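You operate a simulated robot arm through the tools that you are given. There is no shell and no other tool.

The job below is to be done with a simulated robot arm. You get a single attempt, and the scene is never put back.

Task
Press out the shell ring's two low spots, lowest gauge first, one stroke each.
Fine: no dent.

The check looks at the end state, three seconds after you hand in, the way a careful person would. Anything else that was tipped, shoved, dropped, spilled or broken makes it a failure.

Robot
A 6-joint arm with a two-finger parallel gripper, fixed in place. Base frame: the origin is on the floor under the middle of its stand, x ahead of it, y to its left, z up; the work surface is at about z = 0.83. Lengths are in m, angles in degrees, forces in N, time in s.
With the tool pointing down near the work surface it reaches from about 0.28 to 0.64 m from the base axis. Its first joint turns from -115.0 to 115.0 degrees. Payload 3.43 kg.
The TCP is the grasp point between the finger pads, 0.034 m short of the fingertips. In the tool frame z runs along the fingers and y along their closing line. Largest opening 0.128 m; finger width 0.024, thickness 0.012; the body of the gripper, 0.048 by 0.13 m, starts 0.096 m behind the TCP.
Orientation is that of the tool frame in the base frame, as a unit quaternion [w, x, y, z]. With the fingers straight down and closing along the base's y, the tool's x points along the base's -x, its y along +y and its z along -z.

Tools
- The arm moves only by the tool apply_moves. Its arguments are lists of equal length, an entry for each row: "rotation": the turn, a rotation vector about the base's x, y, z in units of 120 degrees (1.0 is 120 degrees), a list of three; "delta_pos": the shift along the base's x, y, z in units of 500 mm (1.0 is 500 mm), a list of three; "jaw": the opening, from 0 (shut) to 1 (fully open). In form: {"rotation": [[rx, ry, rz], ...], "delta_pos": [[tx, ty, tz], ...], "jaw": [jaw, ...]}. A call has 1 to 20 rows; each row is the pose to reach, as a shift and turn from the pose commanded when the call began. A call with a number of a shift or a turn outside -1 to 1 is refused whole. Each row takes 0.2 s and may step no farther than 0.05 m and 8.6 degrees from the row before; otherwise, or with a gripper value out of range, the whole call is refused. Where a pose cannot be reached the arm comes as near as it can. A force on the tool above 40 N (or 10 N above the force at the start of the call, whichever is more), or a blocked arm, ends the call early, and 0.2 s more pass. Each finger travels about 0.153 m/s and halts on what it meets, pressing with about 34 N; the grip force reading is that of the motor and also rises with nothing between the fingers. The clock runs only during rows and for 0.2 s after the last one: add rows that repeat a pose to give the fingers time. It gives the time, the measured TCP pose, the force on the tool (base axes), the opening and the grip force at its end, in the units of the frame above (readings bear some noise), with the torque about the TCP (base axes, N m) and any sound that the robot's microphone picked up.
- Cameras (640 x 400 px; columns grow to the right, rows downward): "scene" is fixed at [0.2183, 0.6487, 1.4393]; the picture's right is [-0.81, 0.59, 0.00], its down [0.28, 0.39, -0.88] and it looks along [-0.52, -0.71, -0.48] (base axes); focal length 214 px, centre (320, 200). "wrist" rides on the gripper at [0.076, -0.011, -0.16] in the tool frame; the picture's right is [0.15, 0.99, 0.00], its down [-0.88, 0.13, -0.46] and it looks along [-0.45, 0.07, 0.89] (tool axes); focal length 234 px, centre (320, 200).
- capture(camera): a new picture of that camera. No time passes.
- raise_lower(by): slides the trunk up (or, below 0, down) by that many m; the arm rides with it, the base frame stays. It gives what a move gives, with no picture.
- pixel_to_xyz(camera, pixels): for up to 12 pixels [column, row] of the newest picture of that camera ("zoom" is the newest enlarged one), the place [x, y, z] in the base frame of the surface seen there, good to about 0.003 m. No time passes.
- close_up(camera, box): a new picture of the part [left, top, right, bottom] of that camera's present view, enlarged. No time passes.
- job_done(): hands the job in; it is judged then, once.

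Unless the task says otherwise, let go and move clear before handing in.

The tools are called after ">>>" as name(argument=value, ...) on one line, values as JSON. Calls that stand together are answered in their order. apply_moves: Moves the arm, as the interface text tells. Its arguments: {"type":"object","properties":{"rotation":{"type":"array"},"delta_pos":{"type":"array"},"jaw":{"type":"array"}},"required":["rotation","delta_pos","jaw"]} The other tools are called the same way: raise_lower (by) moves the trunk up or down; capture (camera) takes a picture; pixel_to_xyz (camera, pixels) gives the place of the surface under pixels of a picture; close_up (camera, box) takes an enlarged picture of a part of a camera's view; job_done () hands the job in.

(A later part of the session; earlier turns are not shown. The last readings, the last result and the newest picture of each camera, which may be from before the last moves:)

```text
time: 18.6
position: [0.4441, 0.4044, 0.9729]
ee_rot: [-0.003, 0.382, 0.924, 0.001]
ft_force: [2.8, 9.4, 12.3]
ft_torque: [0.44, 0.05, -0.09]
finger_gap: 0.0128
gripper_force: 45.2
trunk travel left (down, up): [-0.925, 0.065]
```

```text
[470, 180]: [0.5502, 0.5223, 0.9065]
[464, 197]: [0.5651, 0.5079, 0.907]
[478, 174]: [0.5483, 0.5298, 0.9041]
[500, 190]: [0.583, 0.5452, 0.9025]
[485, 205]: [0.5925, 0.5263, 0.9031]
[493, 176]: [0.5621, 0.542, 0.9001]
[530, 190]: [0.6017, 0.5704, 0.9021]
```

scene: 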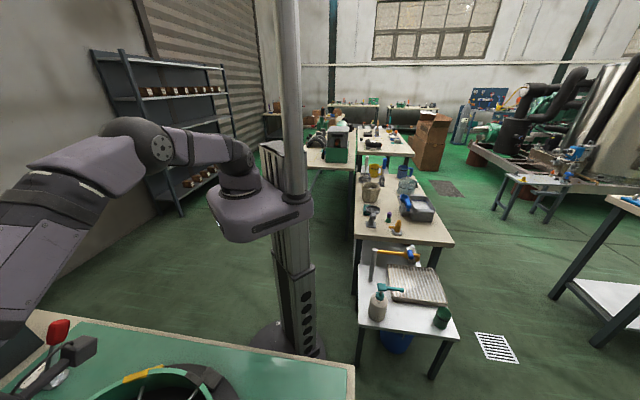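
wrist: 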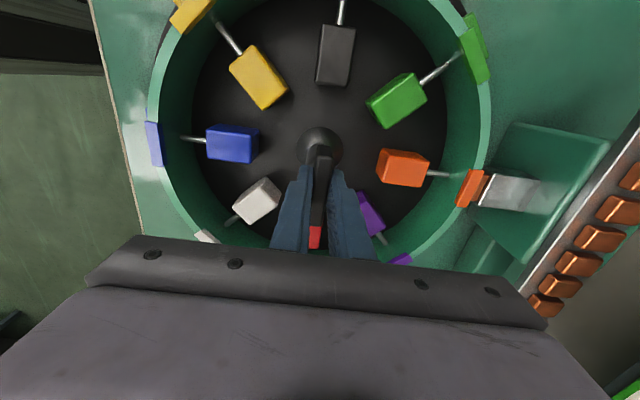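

Orange's tab centre and the ram face both sit at 45° from the ring centre, so they are aligned. I'll open the fingers and lift straight up.

>>> apply_moves(rotation=[[0, 0, 0], [0, 0, 0], [0, 0, 0], [0, 0, 0], [0, 0, 0], [0, 0, 0]], delta_pos=[[0, 0.004, 0], [0, 0.004, 0], [0, 0.004, 0.06], [0, 0.004, 0.14], [0, 0.004, 0.2], [0, 0.004, 0.2]], jaw=[0.4, 0.47, 0.47, 0.47, 0.47, 0.47])

>>> capture(camera="wrist")

```text
time: 20.0
position: [0.444, 0.4086, 1.072]
ee_rot: [-0.004, 0.382, 0.924, 0.0]
ft_force: [-0.3, -0.2, 0.9]
ft_torque: [-0.03, 0.02, 0.0]
finger_gap: 0.0603
gripper_force: 0.0
trunk travel left (down, up): [-0.925, 0.065]
```

```text
taken
```

wrist: 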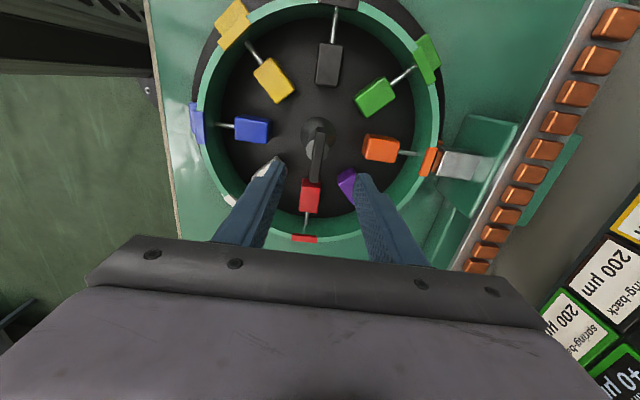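

The fingers are clear at z 1.07 with the ring undisturbed. I'll keep this heading, so the closing line runs along the lever's swing, and move above the lever knob for a closer look.

>>> apply_moves(rotation=[[0, 0, 0], [0, 0, 0], [0, 0, 0], [0, 0, 0], [0, 0, 0], [0, 0, 0], [0, 0, 0], [0, 0, 0], [0, 0, 0], [0, 0, 0]], delta_pos=[[0.02, -0.082, 0], [0.041, -0.165, 0], [0.062, -0.248, 0], [0.083, -0.33, 0], [0.103, -0.413, 0], [0.124, -0.496, 0], [0.145, -0.578, 0], [0.166, -0.661, 0], [0.186, -0.743, 0], [0.186, -0.743, 0]], jaw=[0.47, 0.47, 0.47, 0.47, 0.47, 0.47, 0.47, 0.47, 0.47, 0.47])

>>> capture(camera="wrist")

>>> capture(camera="scene")

```text
time: 22.2
position: [0.5354, 0.0361, 1.0709]
ee_rot: [-0.004, 0.381, 0.924, -0.001]
ft_force: [0.3, 0.0, -0.5]
ft_torque: [0.0, 0.0, -0.04]
finger_gap: 0.06
gripper_force: 0.0
trunk travel left (down, up): [-0.925, 0.065]
```

```text
taken
```

wrist: 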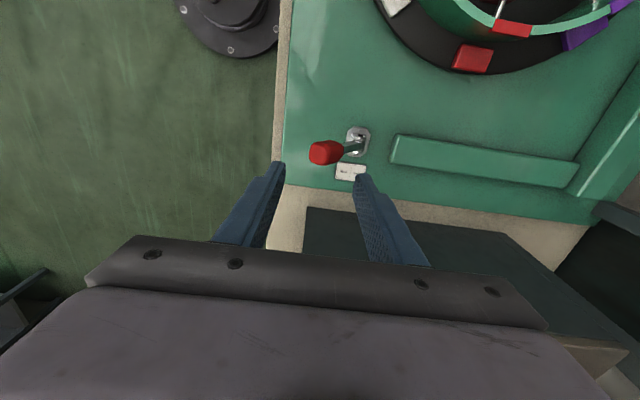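

```text
taken
```

scene: 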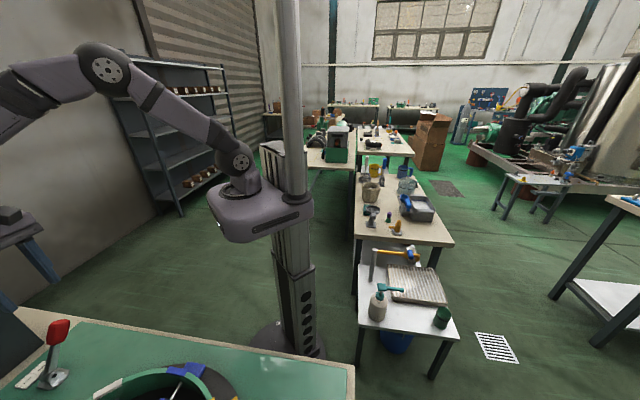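

>>> close_up(camera="wrist", box=[280, 100, 400, 200])

>>> pixel_to_xyz(camera="wrist", pixels=[[312, 153], [320, 153], [328, 153], [336, 150], [320, 144], [320, 161], [345, 147], [352, 146], [357, 138], [340, 166], [362, 168], [350, 178]])

>>> close_up(camera="scene", box=[0, 310, 90, 400])

```text
4.00 times, centred on (340, 150) of wrist
```

zoom: 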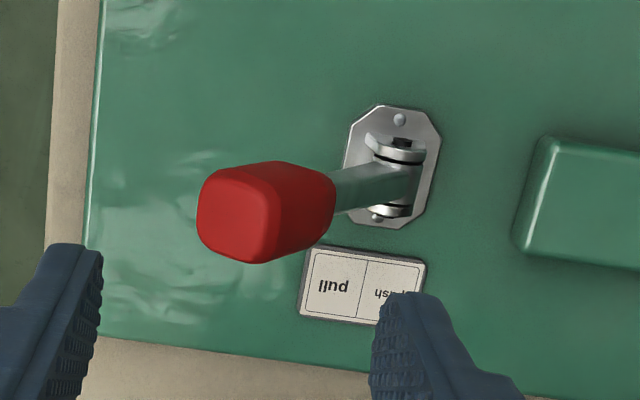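

```text
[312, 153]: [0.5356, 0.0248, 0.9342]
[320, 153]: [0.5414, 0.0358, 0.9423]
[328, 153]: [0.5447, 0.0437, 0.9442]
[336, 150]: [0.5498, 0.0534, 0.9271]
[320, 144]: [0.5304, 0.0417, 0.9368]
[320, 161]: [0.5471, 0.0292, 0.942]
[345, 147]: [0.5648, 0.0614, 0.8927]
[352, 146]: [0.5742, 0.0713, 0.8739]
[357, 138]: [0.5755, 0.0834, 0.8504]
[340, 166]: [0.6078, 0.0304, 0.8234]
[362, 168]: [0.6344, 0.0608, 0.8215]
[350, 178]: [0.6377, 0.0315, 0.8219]
```

```text
4.44 times, centred on (45, 355) of scene
```

zoom: 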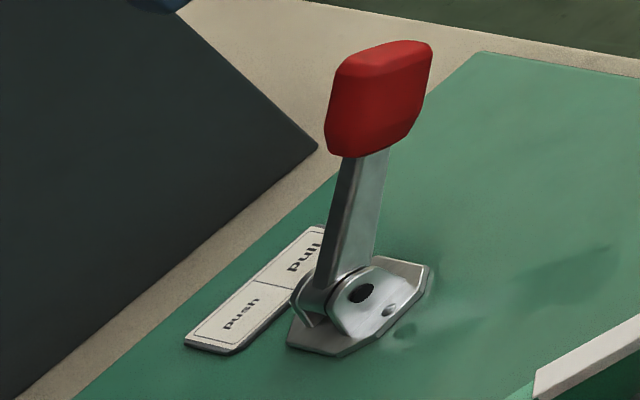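

The lever leans to the "pull" half of the plate, with its pivot near (0.58, 0.078, 0.848) and knob centre near (0.541, 0.039, 0.93). I'll close the fingers, go behind the knob on the 225° side, and lower so the tips are at z≈0.90.

>>> apply_moves(rotation=[[0, 0, 0], [0, 0, 0], [0, 0, 0], [0, 0, 0], [0, 0, 0], [0, 0, 0]], delta_pos=[[-0.03, -0.033, 0], [-0.06, -0.066, 0], [-0.06, -0.066, -0.08], [-0.06, -0.066, -0.16], [-0.06, -0.066, -0.24], [-0.06, -0.066, -0.274]], jaw=[0.2, 0, 0, 0, 0, 0])

>>> capture(camera="wrist")

>>> close_up(camera="scene", box=[0, 280, 140, 400])

```text
time: 23.6
position: [0.5054, 0.0028, 0.9359]
ee_rot: [-0.003, 0.382, 0.924, 0.001]
ft_force: [0.1, 0.2, 0.5]
ft_torque: [0.03, 0.0, -0.01]
finger_gap: 0.0
gripper_force: 33.2
trunk travel left (down, up): [-0.925, 0.065]
```

```text
taken
```

wrist: 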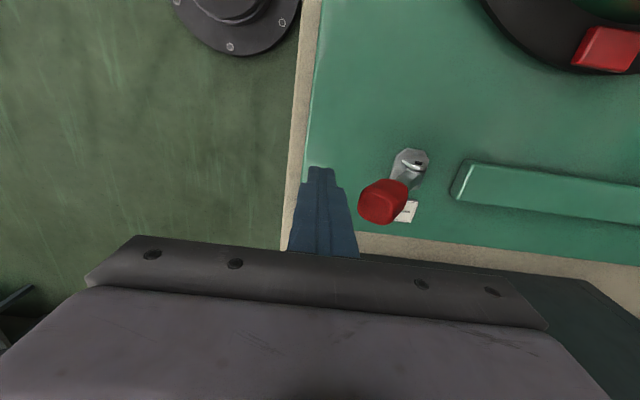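

```text
3.33 times, centred on (70, 340) of scene
```

zoom: 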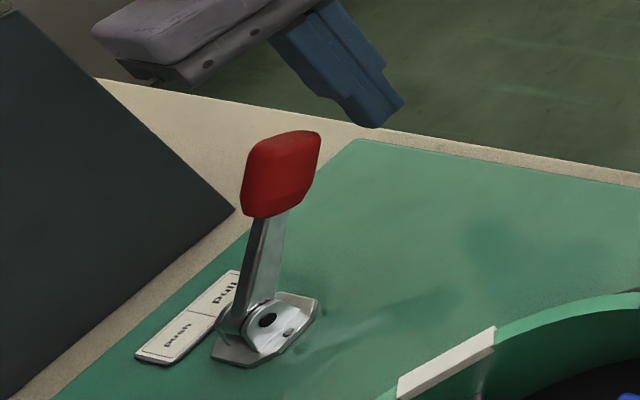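

The closed fingers at (320,180) are behind the knob at (383,203), slightly to one side. I'll measure the knob from here to line up the push.

>>> pixel_to_xyz(camera="wrist", pixels=[[362, 203], [370, 203], [383, 203], [395, 200], [383, 190], [383, 215], [372, 215], [405, 183], [408, 172], [412, 160]])

>>> close_up(camera="wrist", box=[290, 130, 450, 240])

```text
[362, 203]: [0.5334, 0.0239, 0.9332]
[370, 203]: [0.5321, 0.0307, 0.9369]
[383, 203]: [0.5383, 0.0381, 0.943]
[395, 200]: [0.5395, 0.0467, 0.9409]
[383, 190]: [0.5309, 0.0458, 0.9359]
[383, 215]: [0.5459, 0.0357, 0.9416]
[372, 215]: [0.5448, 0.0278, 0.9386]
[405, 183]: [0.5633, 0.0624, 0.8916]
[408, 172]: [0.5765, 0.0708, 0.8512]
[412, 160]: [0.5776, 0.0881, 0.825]
```

```text
3.64 times, centred on (370, 185) of wrist
```

zoom: 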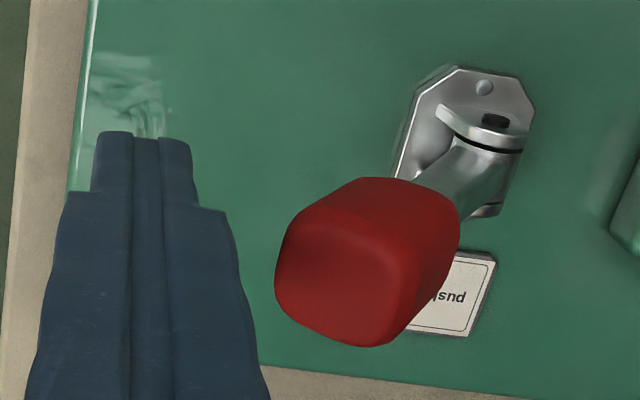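

The knob centre lies on the finger's 45° path to within about 1–2 mm, and contact should come after about 2 cm. I'll push slowly along +45° through the lever's swing, letting the force limit stop me at its end.

>>> apply_moves(rotation=[[0, 0, 0], [0, 0, 0], [0, 0, 0], [0, 0, 0], [0, 0, 0], [0, 0, 0], [0, 0, 0], [0, 0, 0], [0, 0, 0], [0, 0, 0], [0, 0, 0], [0, 0, 0]], delta_pos=[[0.0138, 0.0138, 0], [0.0276, 0.0276, 0], [0.0414, 0.0414, 0], [0.0552, 0.0552, 0], [0.069, 0.069, 0], [0.0828, 0.0828, 0], [0.0966, 0.0966, 0], [0.1104, 0.1104, 0], [0.1242, 0.1242, 0], [0.138, 0.138, 0], [0.1518, 0.1518, 0], [0.1655, 0.1655, 0]], jaw=[0, 0, 0, 0, 0, 0, 0, 0, 0, 0, 0, 0])

>>> capture(camera="wrist")

>>> close_up(camera="scene", box=[0, 280, 140, 400])

```text
time: 24.9
position: [0.5432, 0.0387, 0.9421]
ee_rot: [0.0, 0.382, 0.924, -0.001]
ft_force: [-10.6, -3.4, 24.3]
ft_torque: [0.11, -0.35, -0.09]
finger_gap: 0.0
gripper_force: 33.8
trunk travel left (down, up): [-0.925, 0.065]
stopped in row 6: the force on the tool passed its limit at 44 N (the readings are from after the stop); the commanded pose is now the measured one
```

```text
taken
```

wrist: 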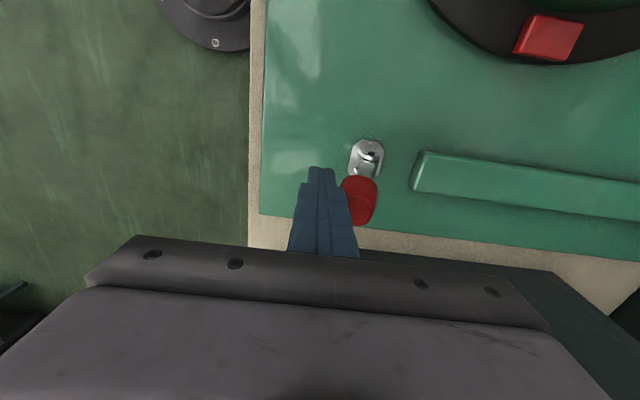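

```text
3.33 times, centred on (70, 340) of scene
```

zoom: 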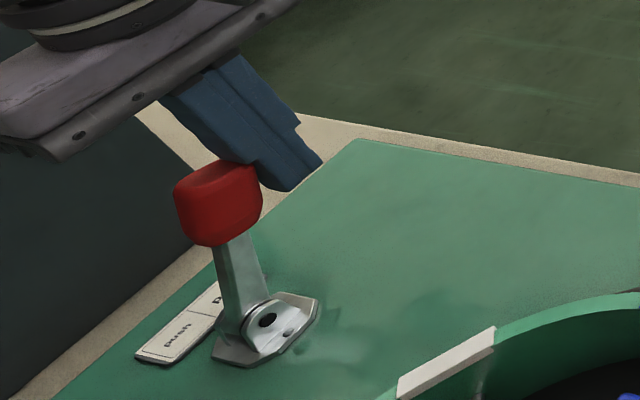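

The lever stands about upright, but the knob caught under a shoulder on the finger (upward force 24 N), which ended the call. I'll back off a few mm, raise 2.2 cm so only the tips bear on the knob, and look.

>>> apply_moves(rotation=[[0, 0, 0], [0, 0, 0], [0, 0, 0]], delta_pos=[[-0.008, -0.008, 0], [-0.008, -0.008, 0.024], [-0.008, -0.008, 0.044]], jaw=[0, 0, 0])

>>> capture(camera="wrist")

>>> close_up(camera="scene", box=[0, 280, 140, 400])

>>> pixel_to_xyz(camera="zoom", pixels=[[215, 180], [215, 220], [240, 270], [270, 310], [250, 190], [190, 200]])

```text
time: 25.8
position: [0.5403, 0.0343, 0.9603]
ee_rot: [-0.003, 0.382, 0.924, 0.0]
ft_force: [0.0, -0.2, -0.2]
ft_torque: [-0.02, -0.02, -0.03]
finger_gap: 0.0
gripper_force: 32.4
trunk travel left (down, up): [-0.925, 0.065]
```

```text
taken
```

wrist: 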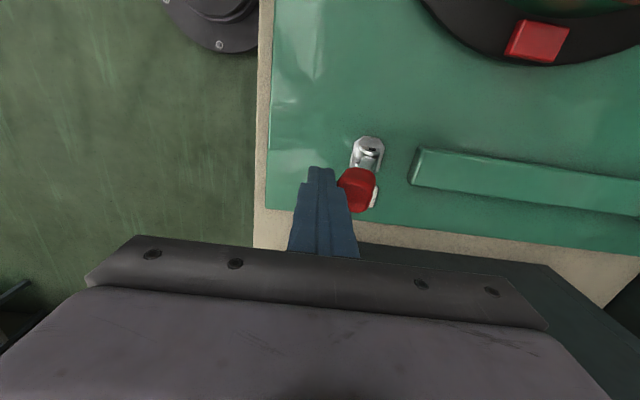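

```text
3.33 times, centred on (70, 340) of scene
```

zoom: 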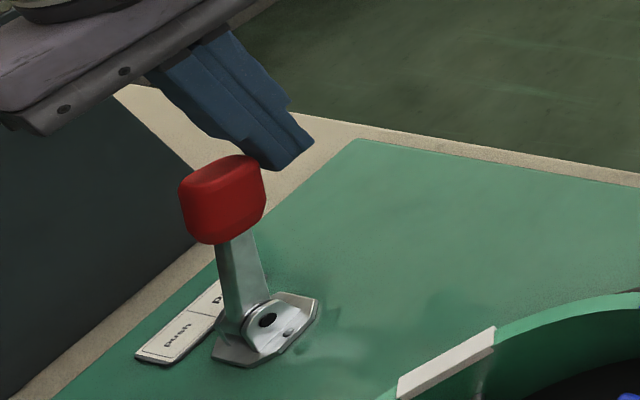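

```text
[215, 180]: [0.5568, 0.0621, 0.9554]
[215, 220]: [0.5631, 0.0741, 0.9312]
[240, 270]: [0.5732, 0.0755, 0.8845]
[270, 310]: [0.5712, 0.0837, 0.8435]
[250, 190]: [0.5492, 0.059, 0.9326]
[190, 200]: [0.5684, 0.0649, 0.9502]
```

The lever stayed where I left it, still leaning about 10° towards pull with the knob at (0.56, 0.062, 0.95). I'll continue the push with only the tips at knob height.

>>> apply_moves(rotation=[[0, 0, 0], [0, 0, 0], [0, 0, 0], [0, 0, 0], [0, 0, 0], [0, 0, 0], [0, 0, 0], [0, 0, 0], [0, 0, 0], [0, 0, 0]], delta_pos=[[0.0127, 0.0127, 0.008], [0.0255, 0.0255, 0.008], [0.0382, 0.0382, 0.008], [0.0509, 0.0509, 0.008], [0.0636, 0.0636, 0.008], [0.0764, 0.0764, 0.008], [0.0891, 0.0891, 0.008], [0.1018, 0.1018, 0.008], [0.1146, 0.1146, 0.008], [0.1273, 0.1273, 0.008]], jaw=[0, 0, 0, 0, 0, 0, 0, 0, 0, 0])

>>> capture(camera="wrist")

>>> close_up(camera="scene", box=[0, 280, 140, 400])

```text
time: 27.9
position: [0.6054, 0.0992, 0.9638]
ee_rot: [-0.003, 0.382, 0.924, 0.0]
ft_force: [0.1, 1.3, 0.6]
ft_torque: [-0.02, 0.01, -0.03]
finger_gap: 0.0002
gripper_force: 32.4
trunk travel left (down, up): [-0.925, 0.065]
```

```text
taken
```

wrist: 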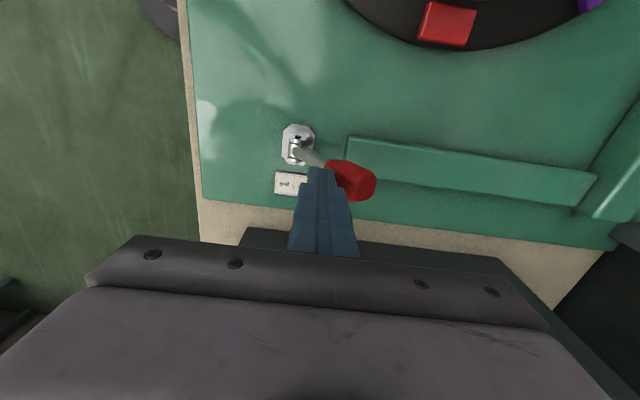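

```text
3.33 times, centred on (70, 340) of scene
```

zoom: 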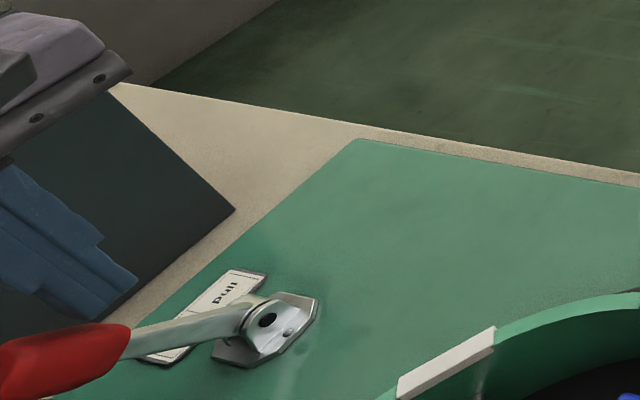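

The lever now leans well over to the push side, with no force on the tool. I'll measure its lean and then check whether the stroke has registered on the board.

>>> pixel_to_xyz(camera="wrist", pixels=[[345, 180], [355, 182], [365, 185], [374, 185], [312, 158], [303, 152], [350, 195], [357, 168]])

>>> close_up(camera="wrist", box=[260, 110, 400, 220])

>>> capture(camera="scene")

```text
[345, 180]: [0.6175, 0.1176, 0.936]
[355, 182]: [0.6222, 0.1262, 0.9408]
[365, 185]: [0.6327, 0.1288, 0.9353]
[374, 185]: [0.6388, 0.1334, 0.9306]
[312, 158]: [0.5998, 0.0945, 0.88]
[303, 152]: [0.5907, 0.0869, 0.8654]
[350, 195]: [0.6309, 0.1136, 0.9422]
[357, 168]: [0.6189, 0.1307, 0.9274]
```

```text
3.64 times, centred on (330, 165) of wrist
```

zoom: 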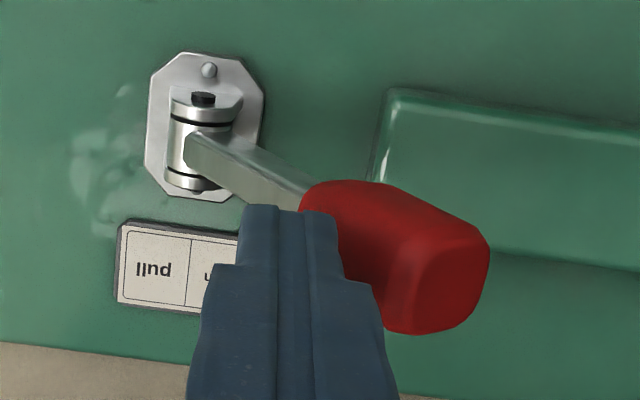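

```text
taken
```

scene: 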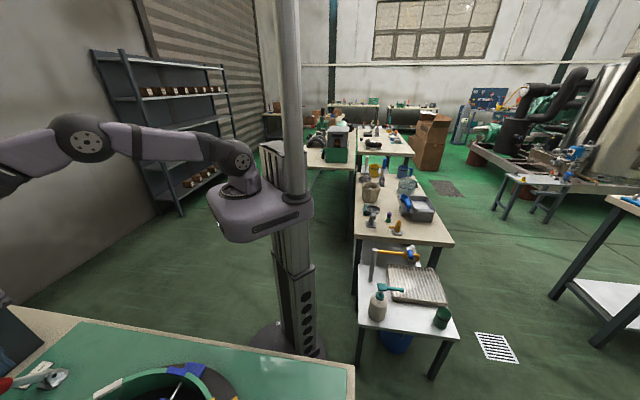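

The lever's lean mirrors the starting one (+35° with the knob at (0.624, 0.122, 0.935)), so it is at the push end. I'll retreat upward and turn back to the viewing pose to read the gauges.

>>> apply_moves(rotation=[[0, 0, 0.0708], [0, 0, 0.1417], [0, 0, 0.2125], [0, 0, 0.2833], [0, 0, 0.3542], [0, 0, 0.425], [0, 0, 0.4958], [0, 0, 0.5667], [0, 0, 0.6375], [0, 0, 0.7083], [0, 0, 0.7792], [0, 0, 0.85]], delta_pos=[[-0.029, 0.0185, 0.0427], [-0.058, 0.037, 0.0853], [-0.0875, 0.0555, 0.128], [-0.1167, 0.074, 0.1707], [-0.1458, 0.0925, 0.2133], [-0.175, 0.111, 0.256], [-0.2042, 0.1295, 0.2987], [-0.2333, 0.148, 0.3413], [-0.2625, 0.1665, 0.384], [-0.2917, 0.185, 0.4267], [-0.3208, 0.2035, 0.4693], [-0.35, 0.222, 0.512]], jaw=[0, 0, 0, 0, 0, 0, 0, 0, 0, 0, 0, 0])

>>> apply_moves(rotation=[[0.0582, -0.0378, 0], [0.1165, -0.0756, 0], [0.1747, -0.1134, 0], [0.2329, -0.1512, 0], [0.2912, -0.1891, 0], [0.3494, -0.2269, 0], [0.4077, -0.2647, 0], [0.4659, -0.3025, 0]], delta_pos=[[0, 0, 0], [0, 0, 0], [0, 0, 0], [0, 0, 0], [0, 0, 0], [0, 0, 0], [0, 0, 0], [0, 0, 0]], jaw=[0, 0, 0, 0, 0, 0, 0, 0])

>>> capture(camera="wrist")

```text
time: 30.6
position: [0.4277, 0.2114, 1.2192]
ee_rot: [-0.001, -0.48, 0.877, -0.003]
ft_force: [0.1, 0.3, 0.8]
ft_torque: [0.01, -0.04, 0.0]
finger_gap: 0.0002
gripper_force: 32.9
trunk travel left (down, up): [-0.925, 0.065]
```

```text
time: 32.4
position: [0.4305, 0.211, 1.2196]
ee_rot: [0.482, -0.399, 0.735, 0.261]
ft_force: [-0.1, -0.6, -0.6]
ft_torque: [0.01, -0.02, 0.04]
finger_gap: 0.0
gripper_force: 32.8
trunk travel left (down, up): [-0.925, 0.065]
```

```text
taken
```

wrist: 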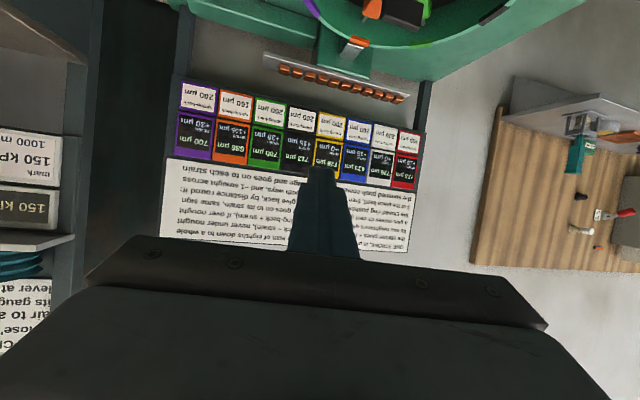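

The readouts have changed, so the stroke registered. I'll enlarge them to compare with the predicted 686 / 700 / 713 / 726 / 633.

>>> close_up(camera="wrist", box=[170, 75, 310, 175])

>>> close_up(camera="wrist", box=[290, 90, 430, 190])

>>> close_up(camera="wrist", box=[240, 0, 440, 110])

```text
4.00 times, centred on (240, 125) of wrist
```

zoom: 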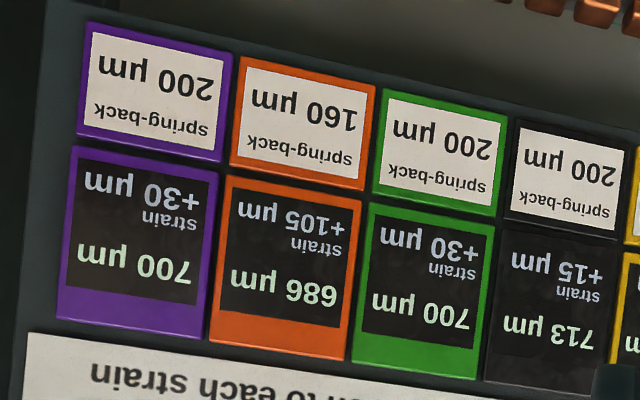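

```text
4.00 times, centred on (360, 140) of wrist
```

zoom: 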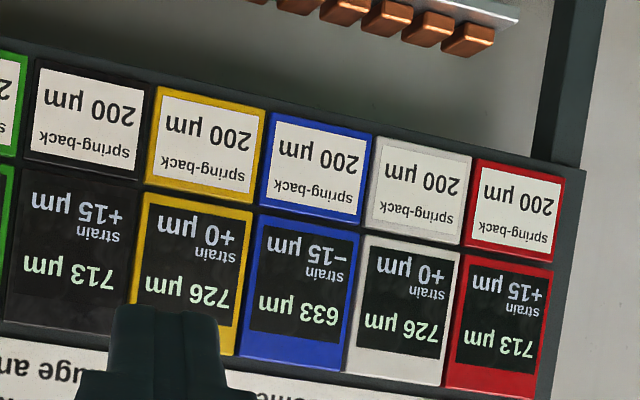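

```text
3.20 times, centred on (340, 55) of wrist
```

zoom: 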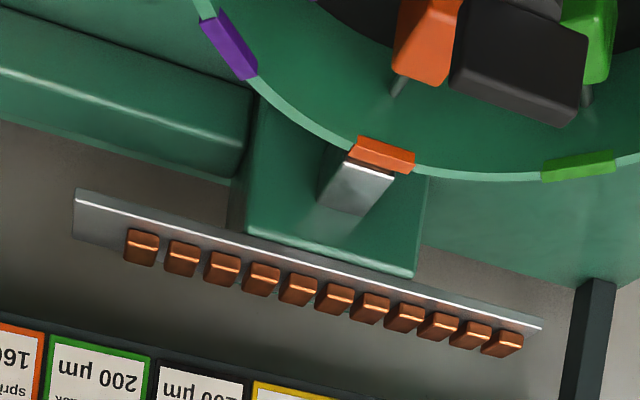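

The readouts match the prediction exactly (orange 686, green/purple 700, black/red 713, yellow/white 726, blue 633) and one copper pad is gone, 12 → 11. Before moving the lever back, I want to know whether the "pull" end also counts as a stroke, so I'll turn to read the neighbouring card, which mentions its lever's ends.

>>> apply_moves(rotation=[[0, 0, -0.07], [0, 0, -0.14], [0, 0, -0.21], [0, 0, -0.28], [0, 0, -0.32]], delta_pos=[[0, 0, 0], [0, 0, 0], [0, 0, 0], [0, 0, 0], [0, 0, 0]], jaw=[0, 0, 0, 0, 0])

>>> capture(camera="wrist")

```text
time: 33.5
position: [0.4929, 0.1472, 1.2162]
ee_rot: [0.535, -0.168, 0.82, 0.113]
ft_force: [-0.2, 0.0, 0.3]
ft_torque: [0.0, 0.0, -0.05]
finger_gap: 0.0
gripper_force: 32.6
out of reach, approached as far as the arm can: row 1, 2, 3, 4, 5
trunk travel left (down, up): [-0.925, 0.065]
```

```text
taken
```

wrist: 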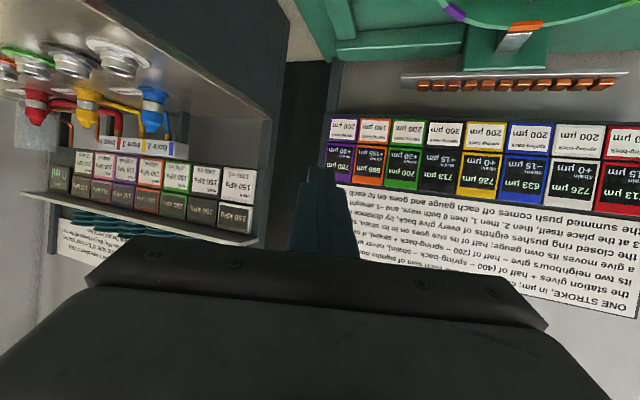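

The neighbouring card at (150,240) is partly hidden by the gripper. I'll tilt about 16° more and move slightly outward to read it.

>>> apply_moves(rotation=[[0.026, -0.0614, 0], [0.052, -0.1227, 0], [0.052, -0.1227, 0]], delta_pos=[[0.05, 0.02, 0], [0.1, 0.04, 0], [0.1, 0.04, 0]], jaw=[0, 0, 0])

>>> capture(camera="wrist")

>>> close_up(camera="wrist", box=[20, 120, 270, 260])

>>> close_up(camera="wrist", box=[320, 80, 640, 260])

```text
time: 34.4
position: [0.5516, 0.1484, 1.2236]
ee_rot: [0.641, -0.151, 0.739, 0.142]
ft_force: [0.2, 0.2, -0.4]
ft_torque: [0.0, -0.02, 0.03]
finger_gap: 0.0
gripper_force: 33.0
out of reach, approached as far as the arm can: row 1, 2, 3
trunk travel left (down, up): [-0.925, 0.065]
```

```text
taken
```

wrist: 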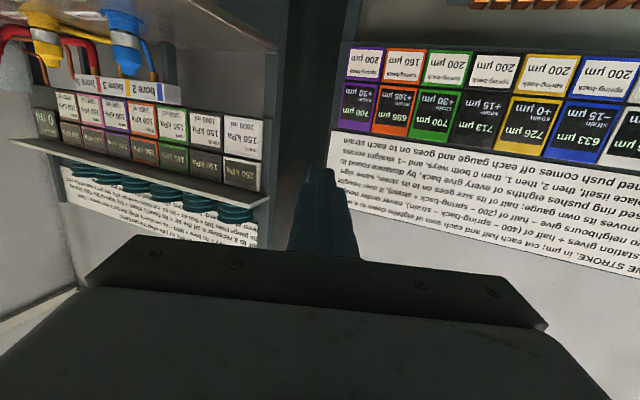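

```text
2.56 times, centred on (145, 190) of wrist
```

zoom: 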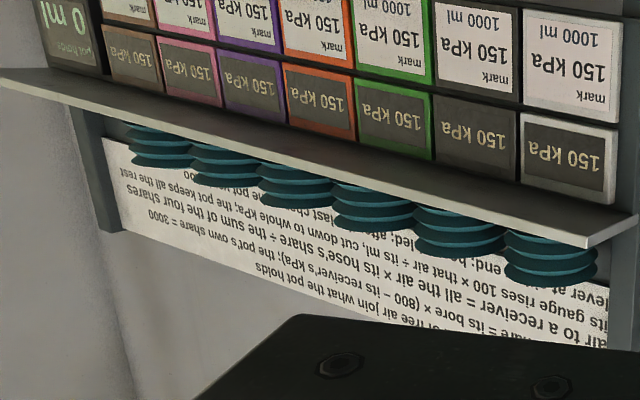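

```text
2.00 times, centred on (480, 170) of wrist
```

zoom: 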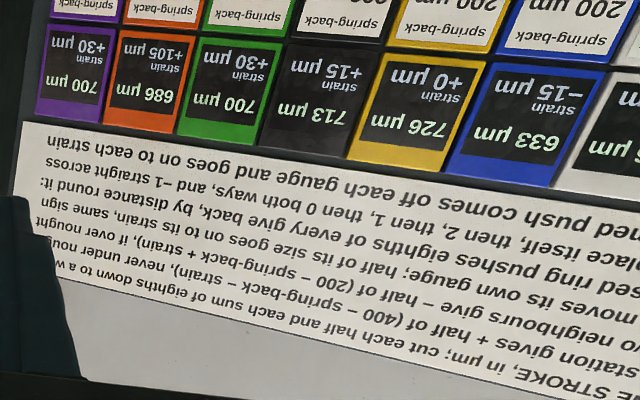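

The neighbouring card says nothing clear about this lever, so I'll look at the ram itself to see whether the lever's push end holds it out. I'm returning to a vertical tool above the ring at heading −45°, which shows the ram and is also the approach for the bar.

>>> apply_moves(rotation=[[-0.0278, 0.0624, 0], [-0.0556, 0.1248, 0], [-0.0834, 0.1873, 0], [-0.1112, 0.2497, 0], [-0.139, 0.3121, 0], [-0.1667, 0.3745, 0], [-0.1945, 0.4369, 0], [-0.2223, 0.4994, 0], [-0.2501, 0.5618, 0], [-0.2779, 0.6242, 0]], delta_pos=[[-0.0203, 0.0303, -0.0147], [-0.0406, 0.0606, -0.0294], [-0.0609, 0.0909, -0.0441], [-0.0812, 0.1212, -0.0588], [-0.1015, 0.1515, -0.0735], [-0.1218, 0.1818, -0.0882], [-0.1421, 0.2121, -0.1029], [-0.1624, 0.2424, -0.1176], [-0.1827, 0.2727, -0.1323], [-0.203, 0.303, -0.147]], jaw=[0, 0, 0, 0, 0, 0, 0, 0, 0, 0])

```text
time: 36.5
position: [0.4291, 0.2842, 1.1106]
ee_rot: [0.082, -0.204, 0.972, -0.086]
ft_force: [0.5, 0.0, 0.4]
ft_torque: [-0.03, 0.04, -0.02]
finger_gap: 0.0
gripper_force: 33.0
out of reach, approached as far as the arm can: row 1, 2, 3, 4, 6, 7, 8, 9, 10
trunk travel left (down, up): [-0.925, 0.065]
```

The readings show the tool ended about 14° off vertical because parts of that path were out of reach. I'll level it and check again.

>>> apply_moves(rotation=[[0.0322, 0.0469, 0], [0.0644, 0.0937, 0], [0.0644, 0.0937, 0]], delta_pos=[[0, 0, 0.02], [0, 0, 0.04], [0, 0, 0.04]], jaw=[0, 0, 0])

>>> capture(camera="wrist")

```text
time: 37.4
position: [0.4283, 0.2833, 1.1121]
ee_rot: [0.084, -0.204, 0.972, -0.084]
ft_force: [-1.5, 0.2, 0.8]
ft_torque: [-0.03, 0.03, 0.02]
finger_gap: 0.0
gripper_force: 32.7
out of reach, approached as far as the arm can: row 1, 2, 3
trunk travel left (down, up): [-0.925, 0.065]
```

```text
taken
```

wrist: 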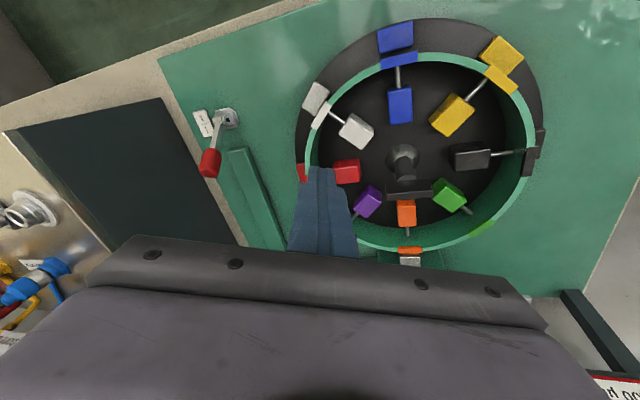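

The arm isn't responding to the levelling command, so a joint is probably at its limit. I'll look at the arm in the scene view and test a plain move without rotation.

>>> capture(camera="scene")

>>> apply_moves(rotation=[[0, 0, 0], [0, 0, 0]], delta_pos=[[-0.02, -0.04, 0.04], [-0.04, -0.08, 0.08]], jaw=[0, 0])

```text
taken
```

scene: 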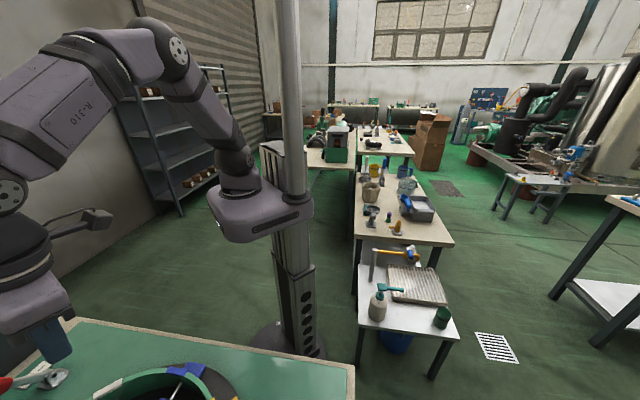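

```text
time: 38.0
position: [0.407, 0.2396, 1.1522]
ee_rot: [0.086, -0.204, 0.971, -0.086]
ft_force: [0.0, 0.1, 0.2]
ft_torque: [0.03, 0.0, 0.06]
finger_gap: 0.0
gripper_force: 33.2
trunk travel left (down, up): [-0.925, 0.065]
```

A plain translation works, so only the rotation was limited at that spot. I'll try levelling from this closer, higher position.

>>> apply_moves(rotation=[[0.0322, 0.0469, 0], [0.0644, 0.0937, 0], [0.0644, 0.0937, 0]], delta_pos=[[-0.02, -0.04, 0.04], [-0.04, -0.08, 0.08], [-0.04, -0.08, 0.08]], jaw=[0, 0, 0])

```text
time: 38.8
position: [0.3894, 0.2185, 1.1496]
ee_rot: [0.082, -0.204, 0.972, -0.086]
ft_force: [-0.1, 0.3, -0.4]
ft_torque: [0.04, 0.0, 0.0]
finger_gap: 0.0
gripper_force: 32.9
out of reach, approached as far as the arm can: row 1, 2, 3
trunk travel left (down, up): [-0.925, 0.065]
```

Levelling is still refused by a joint limit while the position follows. I'll try a small yaw to find which way the wrist is free.

>>> apply_moves(rotation=[[0, 0, -0.06], [0, 0, -0.12], [0, 0, -0.12]], delta_pos=[[0, 0, 0], [0, 0, 0], [0, 0, 0]], jaw=[0, 0, 0])

```text
time: 39.5
position: [0.3896, 0.2199, 1.1481]
ee_rot: [0.072, -0.08, 0.99, -0.097]
ft_force: [0.4, 0.5, 0.4]
ft_torque: [0.02, -0.02, 0.02]
finger_gap: 0.0
gripper_force: 33.0
trunk travel left (down, up): [-0.925, 0.065]
```

Yaw is free. I'll try levelling again from this heading.

>>> apply_moves(rotation=[[0.0435, 0.0381, 0], [0.087, 0.0762, 0], [0.087, 0.0762, 0]], delta_pos=[[0, 0, 0.02], [0, 0, 0.04], [0, 0, 0.04]], jaw=[0, 0, 0])

```text
time: 40.4
position: [0.391, 0.22, 1.147]
ee_rot: [0.073, -0.08, 0.989, -0.097]
ft_force: [-1.3, 0.0, -0.5]
ft_torque: [-0.02, -0.01, -0.01]
finger_gap: 0.0001
gripper_force: 32.8
out of reach, approached as far as the arm can: row 1, 2, 3
trunk travel left (down, up): [-0.925, 0.065]
```

Only part of the orientation is blocked, as if the wrist came through that tilted pose on the wrong side of a limit. I'll retrace: yaw back and tilt outward again the way I came, well above the bench.

>>> apply_moves(rotation=[[0, 0, 0.06], [0, 0, 0.12]], delta_pos=[[0, 0, 0.02], [0, 0, 0.06]], jaw=[0, 0])

>>> apply_moves(rotation=[[0.0278, -0.0624, 0], [0.0556, -0.1248, 0], [0.0834, -0.1873, 0], [0.1112, -0.2497, 0]], delta_pos=[[0.01, 0, 0], [0.02, 0, 0], [0.04, 0, 0], [0.06, 0, 0]], jaw=[0, 0, 0, 0])

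>>> capture(camera="scene")

```text
time: 41.0
position: [0.3879, 0.2211, 1.1766]
ee_rot: [0.087, -0.204, 0.971, -0.09]
ft_force: [0.7, -0.4, -0.1]
ft_torque: [-0.01, -0.02, 0.01]
finger_gap: 0.0
gripper_force: 33.4
trunk travel left (down, up): [-0.925, 0.065]
```

```text
time: 42.0
position: [0.4202, 0.2212, 1.1764]
ee_rot: [0.355, -0.163, 0.92, -0.023]
ft_force: [0.0, -0.1, 0.6]
ft_torque: [0.0, 0.03, 0.02]
finger_gap: 0.0001
gripper_force: 32.7
trunk travel left (down, up): [-0.925, 0.065]
```

```text
taken
```

scene: 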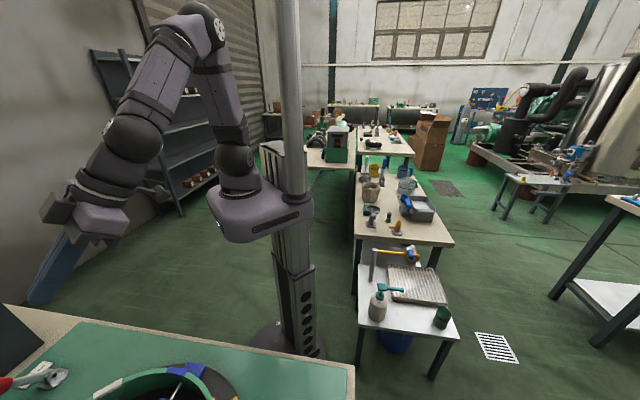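

That motion was free. The tool now tilts 42° towards heading 6°, out of the arm's own plane (about 28°), so I'll yaw it into that plane before lowering the tilt.

>>> apply_moves(rotation=[[0, 0, 0.06], [0, 0, 0.12], [0, 0, 0.18]], delta_pos=[[0, 0, 0], [0, 0, 0], [0, 0, 0]], jaw=[0, 0, 0])

>>> apply_moves(rotation=[[-0.031, 0.0588, 0], [-0.062, 0.1176, 0], [-0.093, 0.1764, 0], [-0.124, 0.2352, 0], [-0.155, 0.294, 0]], delta_pos=[[0, 0, 0], [0, 0, 0], [0, 0, 0], [0, 0, 0], [0, 0, 0]], jaw=[0, 0, 0, 0, 0])

```text
time: 42.8
position: [0.4203, 0.2199, 1.1771]
ee_rot: [0.353, -0.333, 0.873, 0.044]
ft_force: [0.1, -0.2, -0.1]
ft_torque: [0.04, 0.0, 0.0]
finger_gap: 0.0
gripper_force: 32.5
trunk travel left (down, up): [-0.925, 0.065]
```

```text
time: 44.0
position: [0.4009, 0.2161, 1.1282]
ee_rot: [0.085, -0.359, 0.926, -0.081]
ft_force: [0.6, -0.4, -0.5]
ft_torque: [-0.02, -0.03, 0.07]
finger_gap: 0.0
gripper_force: 32.9
out of reach, approached as far as the arm can: row 1, 2, 3, 4, 5
trunk travel left (down, up): [-0.925, 0.065]
```

The tilt sticks at about 13.5° whichever way I yaw, so the wrist roll joint has flipped onto a limit. The earlier working path tilted out and came back on the left of the arm's plane (heading 57°), so I'll tilt out, swing left, and come down on that side.

>>> apply_moves(rotation=[[0.0307, -0.0578, 0], [0.0614, -0.1156, 0], [0.0921, -0.1734, 0], [0.1228, -0.2312, 0], [0.1535, -0.289, 0], [0.1842, -0.3468, 0], [0.2149, -0.4046, 0]], delta_pos=[[0.01, 0.005, 0.02], [0.02, 0.01, 0.04], [0.03, 0.015, 0.06], [0.04, 0.02, 0.08], [0.05, 0.025, 0.1], [0.06, 0.03, 0.12], [0.07, 0.035, 0.14]], jaw=[0, 0, 0, 0, 0, 0, 0])

>>> apply_moves(rotation=[[0, 0, 0.0625], [0, 0, 0.125], [0, 0, 0.1875], [0, 0, 0.25], [0, 0, 0.3125], [0, 0, 0.375]], delta_pos=[[0, 0, 0], [0, 0, 0], [0, 0, 0], [0, 0, 0], [0, 0, 0], [0, 0, 0]], jaw=[0, 0, 0, 0, 0, 0])

>>> capture(camera="scene")

```text
time: 45.5
position: [0.4383, 0.2345, 1.1988]
ee_rot: [0.531, -0.267, 0.804, -0.018]
ft_force: [-1.0, 0.6, 0.6]
ft_torque: [-0.01, 0.03, 0.03]
finger_gap: 0.0001
gripper_force: 33.5
trunk travel left (down, up): [-0.925, 0.065]
```

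```text
time: 47.0
position: [0.4377, 0.2336, 1.199]
ee_rot: [0.497, -0.554, 0.641, 0.188]
ft_force: [0.1, -0.2, 0.3]
ft_torque: [-0.02, 0.01, 0.03]
finger_gap: 0.0
gripper_force: 33.1
out of reach, approached as far as the arm can: row 1, 2, 3
trunk travel left (down, up): [-0.925, 0.065]
```

```text
taken
```

scene: 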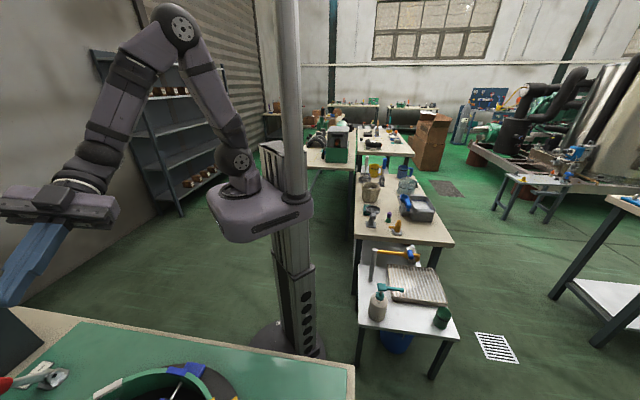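

The wrist is free again on the left side (tilt 64°, heading 62°). I'll bring the tool down to vertical on this side.

>>> apply_moves(rotation=[[-0.0588, 0.0319, 0], [-0.1176, 0.0637, 0], [-0.1764, 0.0956, 0], [-0.2352, 0.1274, 0], [-0.294, 0.1593, 0], [-0.3528, 0.1911, 0], [-0.4116, 0.223, 0], [-0.4704, 0.2548, 0]], delta_pos=[[0, 0, 0], [0, 0, 0], [0, 0, 0], [0, 0, 0], [0, 0, 0], [0, 0, 0], [0, 0, 0], [0, 0, 0]], jaw=[0, 0, 0, 0, 0, 0, 0, 0])

>>> capture(camera="scene")

```text
time: 48.8
position: [0.4336, 0.2138, 1.1714]
ee_rot: [0.102, -0.652, 0.747, 0.086]
ft_force: [-0.3, -0.4, 0.5]
ft_torque: [-0.02, -0.03, -0.01]
finger_gap: 0.0002
gripper_force: 32.7
out of reach, approached as far as the arm can: row 6, 7, 8
trunk travel left (down, up): [-0.925, 0.065]
```

```text
taken
```

scene: 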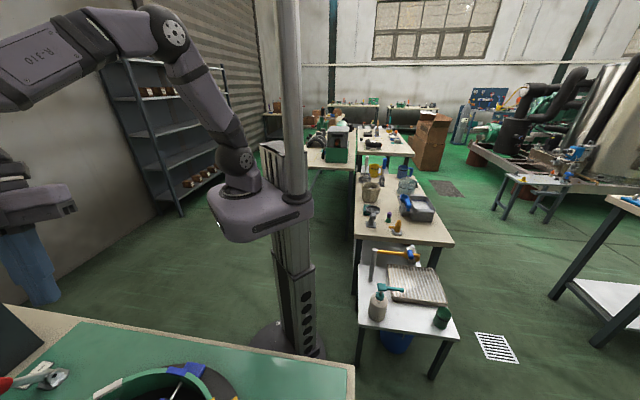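

The tool is again held off vertical by 15°, now on the left, so the wrist roll still looks flipped (the forearm's label now faces the camera). I'll measure the arm's links in the scene picture to plan a clean path through alignment.

>>> pixel_to_xyz(camera="scene", pixels=[[235, 160], [245, 185], [205, 90], [172, 30], [135, 35], [50, 60], [10, 90], [20, 165], [30, 205], [10, 195], [30, 280], [260, 205]])

```text
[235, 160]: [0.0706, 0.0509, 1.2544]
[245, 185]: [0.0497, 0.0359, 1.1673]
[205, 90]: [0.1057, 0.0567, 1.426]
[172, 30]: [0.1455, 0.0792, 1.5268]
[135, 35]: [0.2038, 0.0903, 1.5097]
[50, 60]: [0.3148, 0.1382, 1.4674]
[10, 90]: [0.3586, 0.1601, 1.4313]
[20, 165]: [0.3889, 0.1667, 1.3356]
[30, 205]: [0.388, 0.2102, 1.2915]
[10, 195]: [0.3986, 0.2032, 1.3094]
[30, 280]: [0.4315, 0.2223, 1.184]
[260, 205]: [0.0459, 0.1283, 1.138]
```

The scene points give shoulder ≈1.25 m high, elbow near z 1.53, and the forearm sloping about 65° from vertical here. With links of about 0.29 m, the clean recovery is to swing out left, come round above the forearm's line into the arm's plane, and then straighten within that plane. First, back out on the left.

>>> apply_moves(rotation=[[0.0534, -0.0289, 0], [0.1068, -0.0578, 0], [0.1602, -0.0867, 0], [0.2136, -0.1157, 0], [0.267, -0.1446, 0], [0.3203, -0.1735, 0], [0.3737, -0.2024, 0]], delta_pos=[[0.001, 0.006, 0.008], [0.002, 0.011, 0.016], [0.003, 0.017, 0.024], [0.005, 0.023, 0.031], [0.006, 0.029, 0.039], [0.007, 0.034, 0.047], [0.008, 0.04, 0.055]], jaw=[0, 0, 0, 0, 0, 0, 0])

```text
time: 50.4
position: [0.4388, 0.2347, 1.199]
ee_rot: [0.493, -0.567, 0.62, 0.228]
ft_force: [0.8, -0.8, -0.3]
ft_torque: [-0.02, -0.02, 0.01]
finger_gap: 0.0
gripper_force: 33.0
trunk travel left (down, up): [-0.925, 0.065]
```

The wrist is back in the free left-hand region (tilt 66°, heading 67°). Next I'll raise the tilt to 80° with the wrist drawn in, then sweep it to the right into the arm's plane, above the forearm line.

>>> apply_moves(rotation=[[0.0577, -0.0241, 0], [0.1153, -0.0482, 0], [0.1153, -0.0482, 0]], delta_pos=[[-0.036, 0.025, 0.0145], [-0.072, 0.05, 0.029], [-0.072, 0.05, 0.029]], jaw=[0, 0, 0])

>>> apply_moves(rotation=[[0, 0, -0.0658], [0, 0, -0.1317], [0, 0, -0.1975], [0, 0, -0.2633], [0, 0, -0.3292], [0, 0, -0.395], [0, 0, -0.4608], [0, 0, -0.4608]], delta_pos=[[0.051, -0.0258, 0], [0.0978, -0.0582, 0], [0.14, -0.0966, 0], [0.1762, -0.1404, 0], [0.2062, -0.1888, 0], [0.2294, -0.241, 0], [0.245, -0.2958, 0], [0.245, -0.2958, 0]], jaw=[0, 0, 0, 0, 0, 0, 0, 0])

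>>> capture(camera="scene")

```text
time: 51.1
position: [0.401, 0.2583, 1.2129]
ee_rot: [0.588, -0.514, 0.563, 0.271]
ft_force: [0.2, 0.6, 0.3]
ft_torque: [0.01, 0.01, -0.02]
finger_gap: 0.0
gripper_force: 32.9
trunk travel left (down, up): [-0.925, 0.065]
```

```text
time: 53.0
position: [0.5331, 0.1141, 1.2139]
ee_rot: [0.646, -0.193, 0.737, -0.032]
ft_force: [-0.3, 0.1, -0.4]
ft_torque: [-0.01, 0.0, -0.02]
finger_gap: 0.0
gripper_force: 32.7
out of reach, approached as far as the arm can: row 3, 4, 5, 6, 7, 8
trunk travel left (down, up): [-0.925, 0.065]
```

```text
taken
```

scene: 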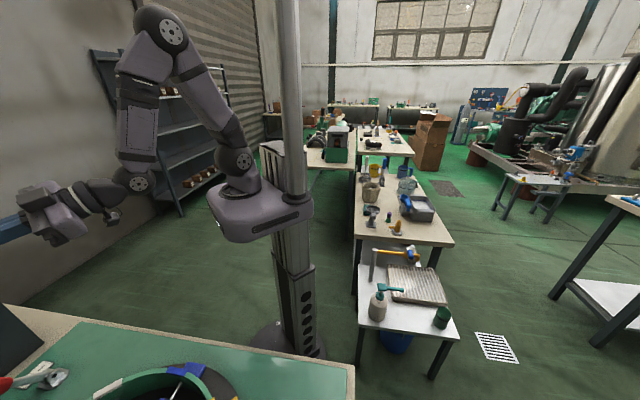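

The tool is now in the arm's plane at tilt 81° (heading 12°) above the forearm line. I'll straighten it within that plane, pivoting about the wrist so mainly one joint moves, and check partway.

>>> apply_moves(rotation=[[-0.0146, 0.0685, 0], [-0.0291, 0.1369, 0], [-0.0437, 0.2054, 0], [-0.0582, 0.2739, 0], [-0.0728, 0.3424, 0], [-0.0873, 0.4108, 0], [-0.1019, 0.4793, 0]], delta_pos=[[0, 0, -0.0554], [-0.0227, -0.0048, -0.1126], [-0.053, -0.0113, -0.1656], [-0.0908, -0.0193, -0.2136], [-0.1348, -0.0286, -0.2556], [-0.1845, -0.0392, -0.2904], [-0.2385, -0.0507, -0.3174]], jaw=[0, 0, 0, 0, 0, 0, 0])

>>> capture(camera="scene")

```text
time: 54.5
position: [0.4127, 0.0884, 1.0551]
ee_rot: [0.189, -0.25, 0.95, -0.009]
ft_force: [-0.3, -0.1, -0.2]
ft_torque: [0.05, 0.01, 0.02]
finger_gap: 0.0
gripper_force: 33.1
out of reach, approached as far as the arm can: row 6
trunk travel left (down, up): [-0.925, 0.065]
```

```text
taken
```

scene: 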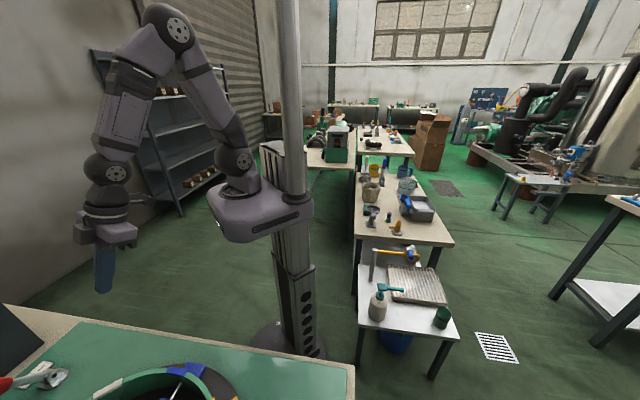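

It passed the critical stretch and is at tilt 22° exactly as commanded. I'll finish bringing it vertical.

>>> apply_moves(rotation=[[-0.0126, 0.0595, 0], [-0.0253, 0.119, 0], [-0.0379, 0.1785, 0], [-0.0379, 0.1785, 0]], delta_pos=[[-0.04, -0.01, -0.02], [-0.08, -0.018, -0.03], [-0.12, -0.025, -0.03], [-0.12, -0.025, -0.03]], jaw=[0, 0, 0, 0])

```text
time: 55.5
position: [0.3527, 0.0747, 1.0397]
ee_rot: [-0.002, -0.255, 0.967, 0.0]
ft_force: [0.3, -0.1, 1.3]
ft_torque: [-0.01, -0.03, -0.03]
finger_gap: 0.0
gripper_force: 32.6
trunk travel left (down, up): [-0.925, 0.065]
```

The tool is vertical with no limit reported (heading 29.5°). I'll move over the ring and turn to heading −45° to inspect the ram.

>>> apply_moves(rotation=[[0, 0, -0.069], [0, 0, -0.138], [0, 0, -0.207], [0, 0, -0.276], [0, 0, -0.345], [0, 0, -0.414], [0, 0, -0.483], [0, 0, -0.552], [0, 0, -0.621]], delta_pos=[[0.0203, 0.0735, 0.03], [0.0406, 0.147, 0.06], [0.0609, 0.2205, 0.09], [0.0812, 0.294, 0.12], [0.1014, 0.3676, 0.12], [0.1217, 0.4411, 0.12], [0.142, 0.5146, 0.12], [0.1623, 0.5881, 0.12], [0.1826, 0.6616, 0.12]], jaw=[0, 0, 0, 0, 0.2, 0.47, 0.47, 0.47, 0.47])

>>> capture(camera="wrist")

>>> capture(camera="scene")

```text
time: 57.5
position: [0.4474, 0.407, 1.0996]
ee_rot: [-0.002, 0.382, 0.924, -0.001]
ft_force: [-0.3, -0.2, 0.2]
ft_torque: [-0.06, 0.0, 0.01]
finger_gap: 0.0599
gripper_force: 0.2
trunk travel left (down, up): [-0.925, 0.065]
```

```text
taken
```

wrist: 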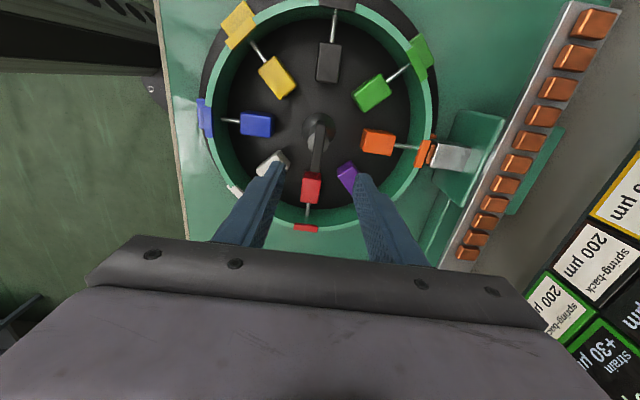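

```text
taken
```

scene: 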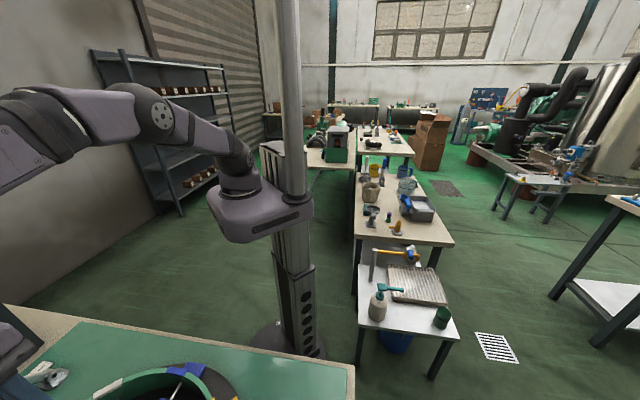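

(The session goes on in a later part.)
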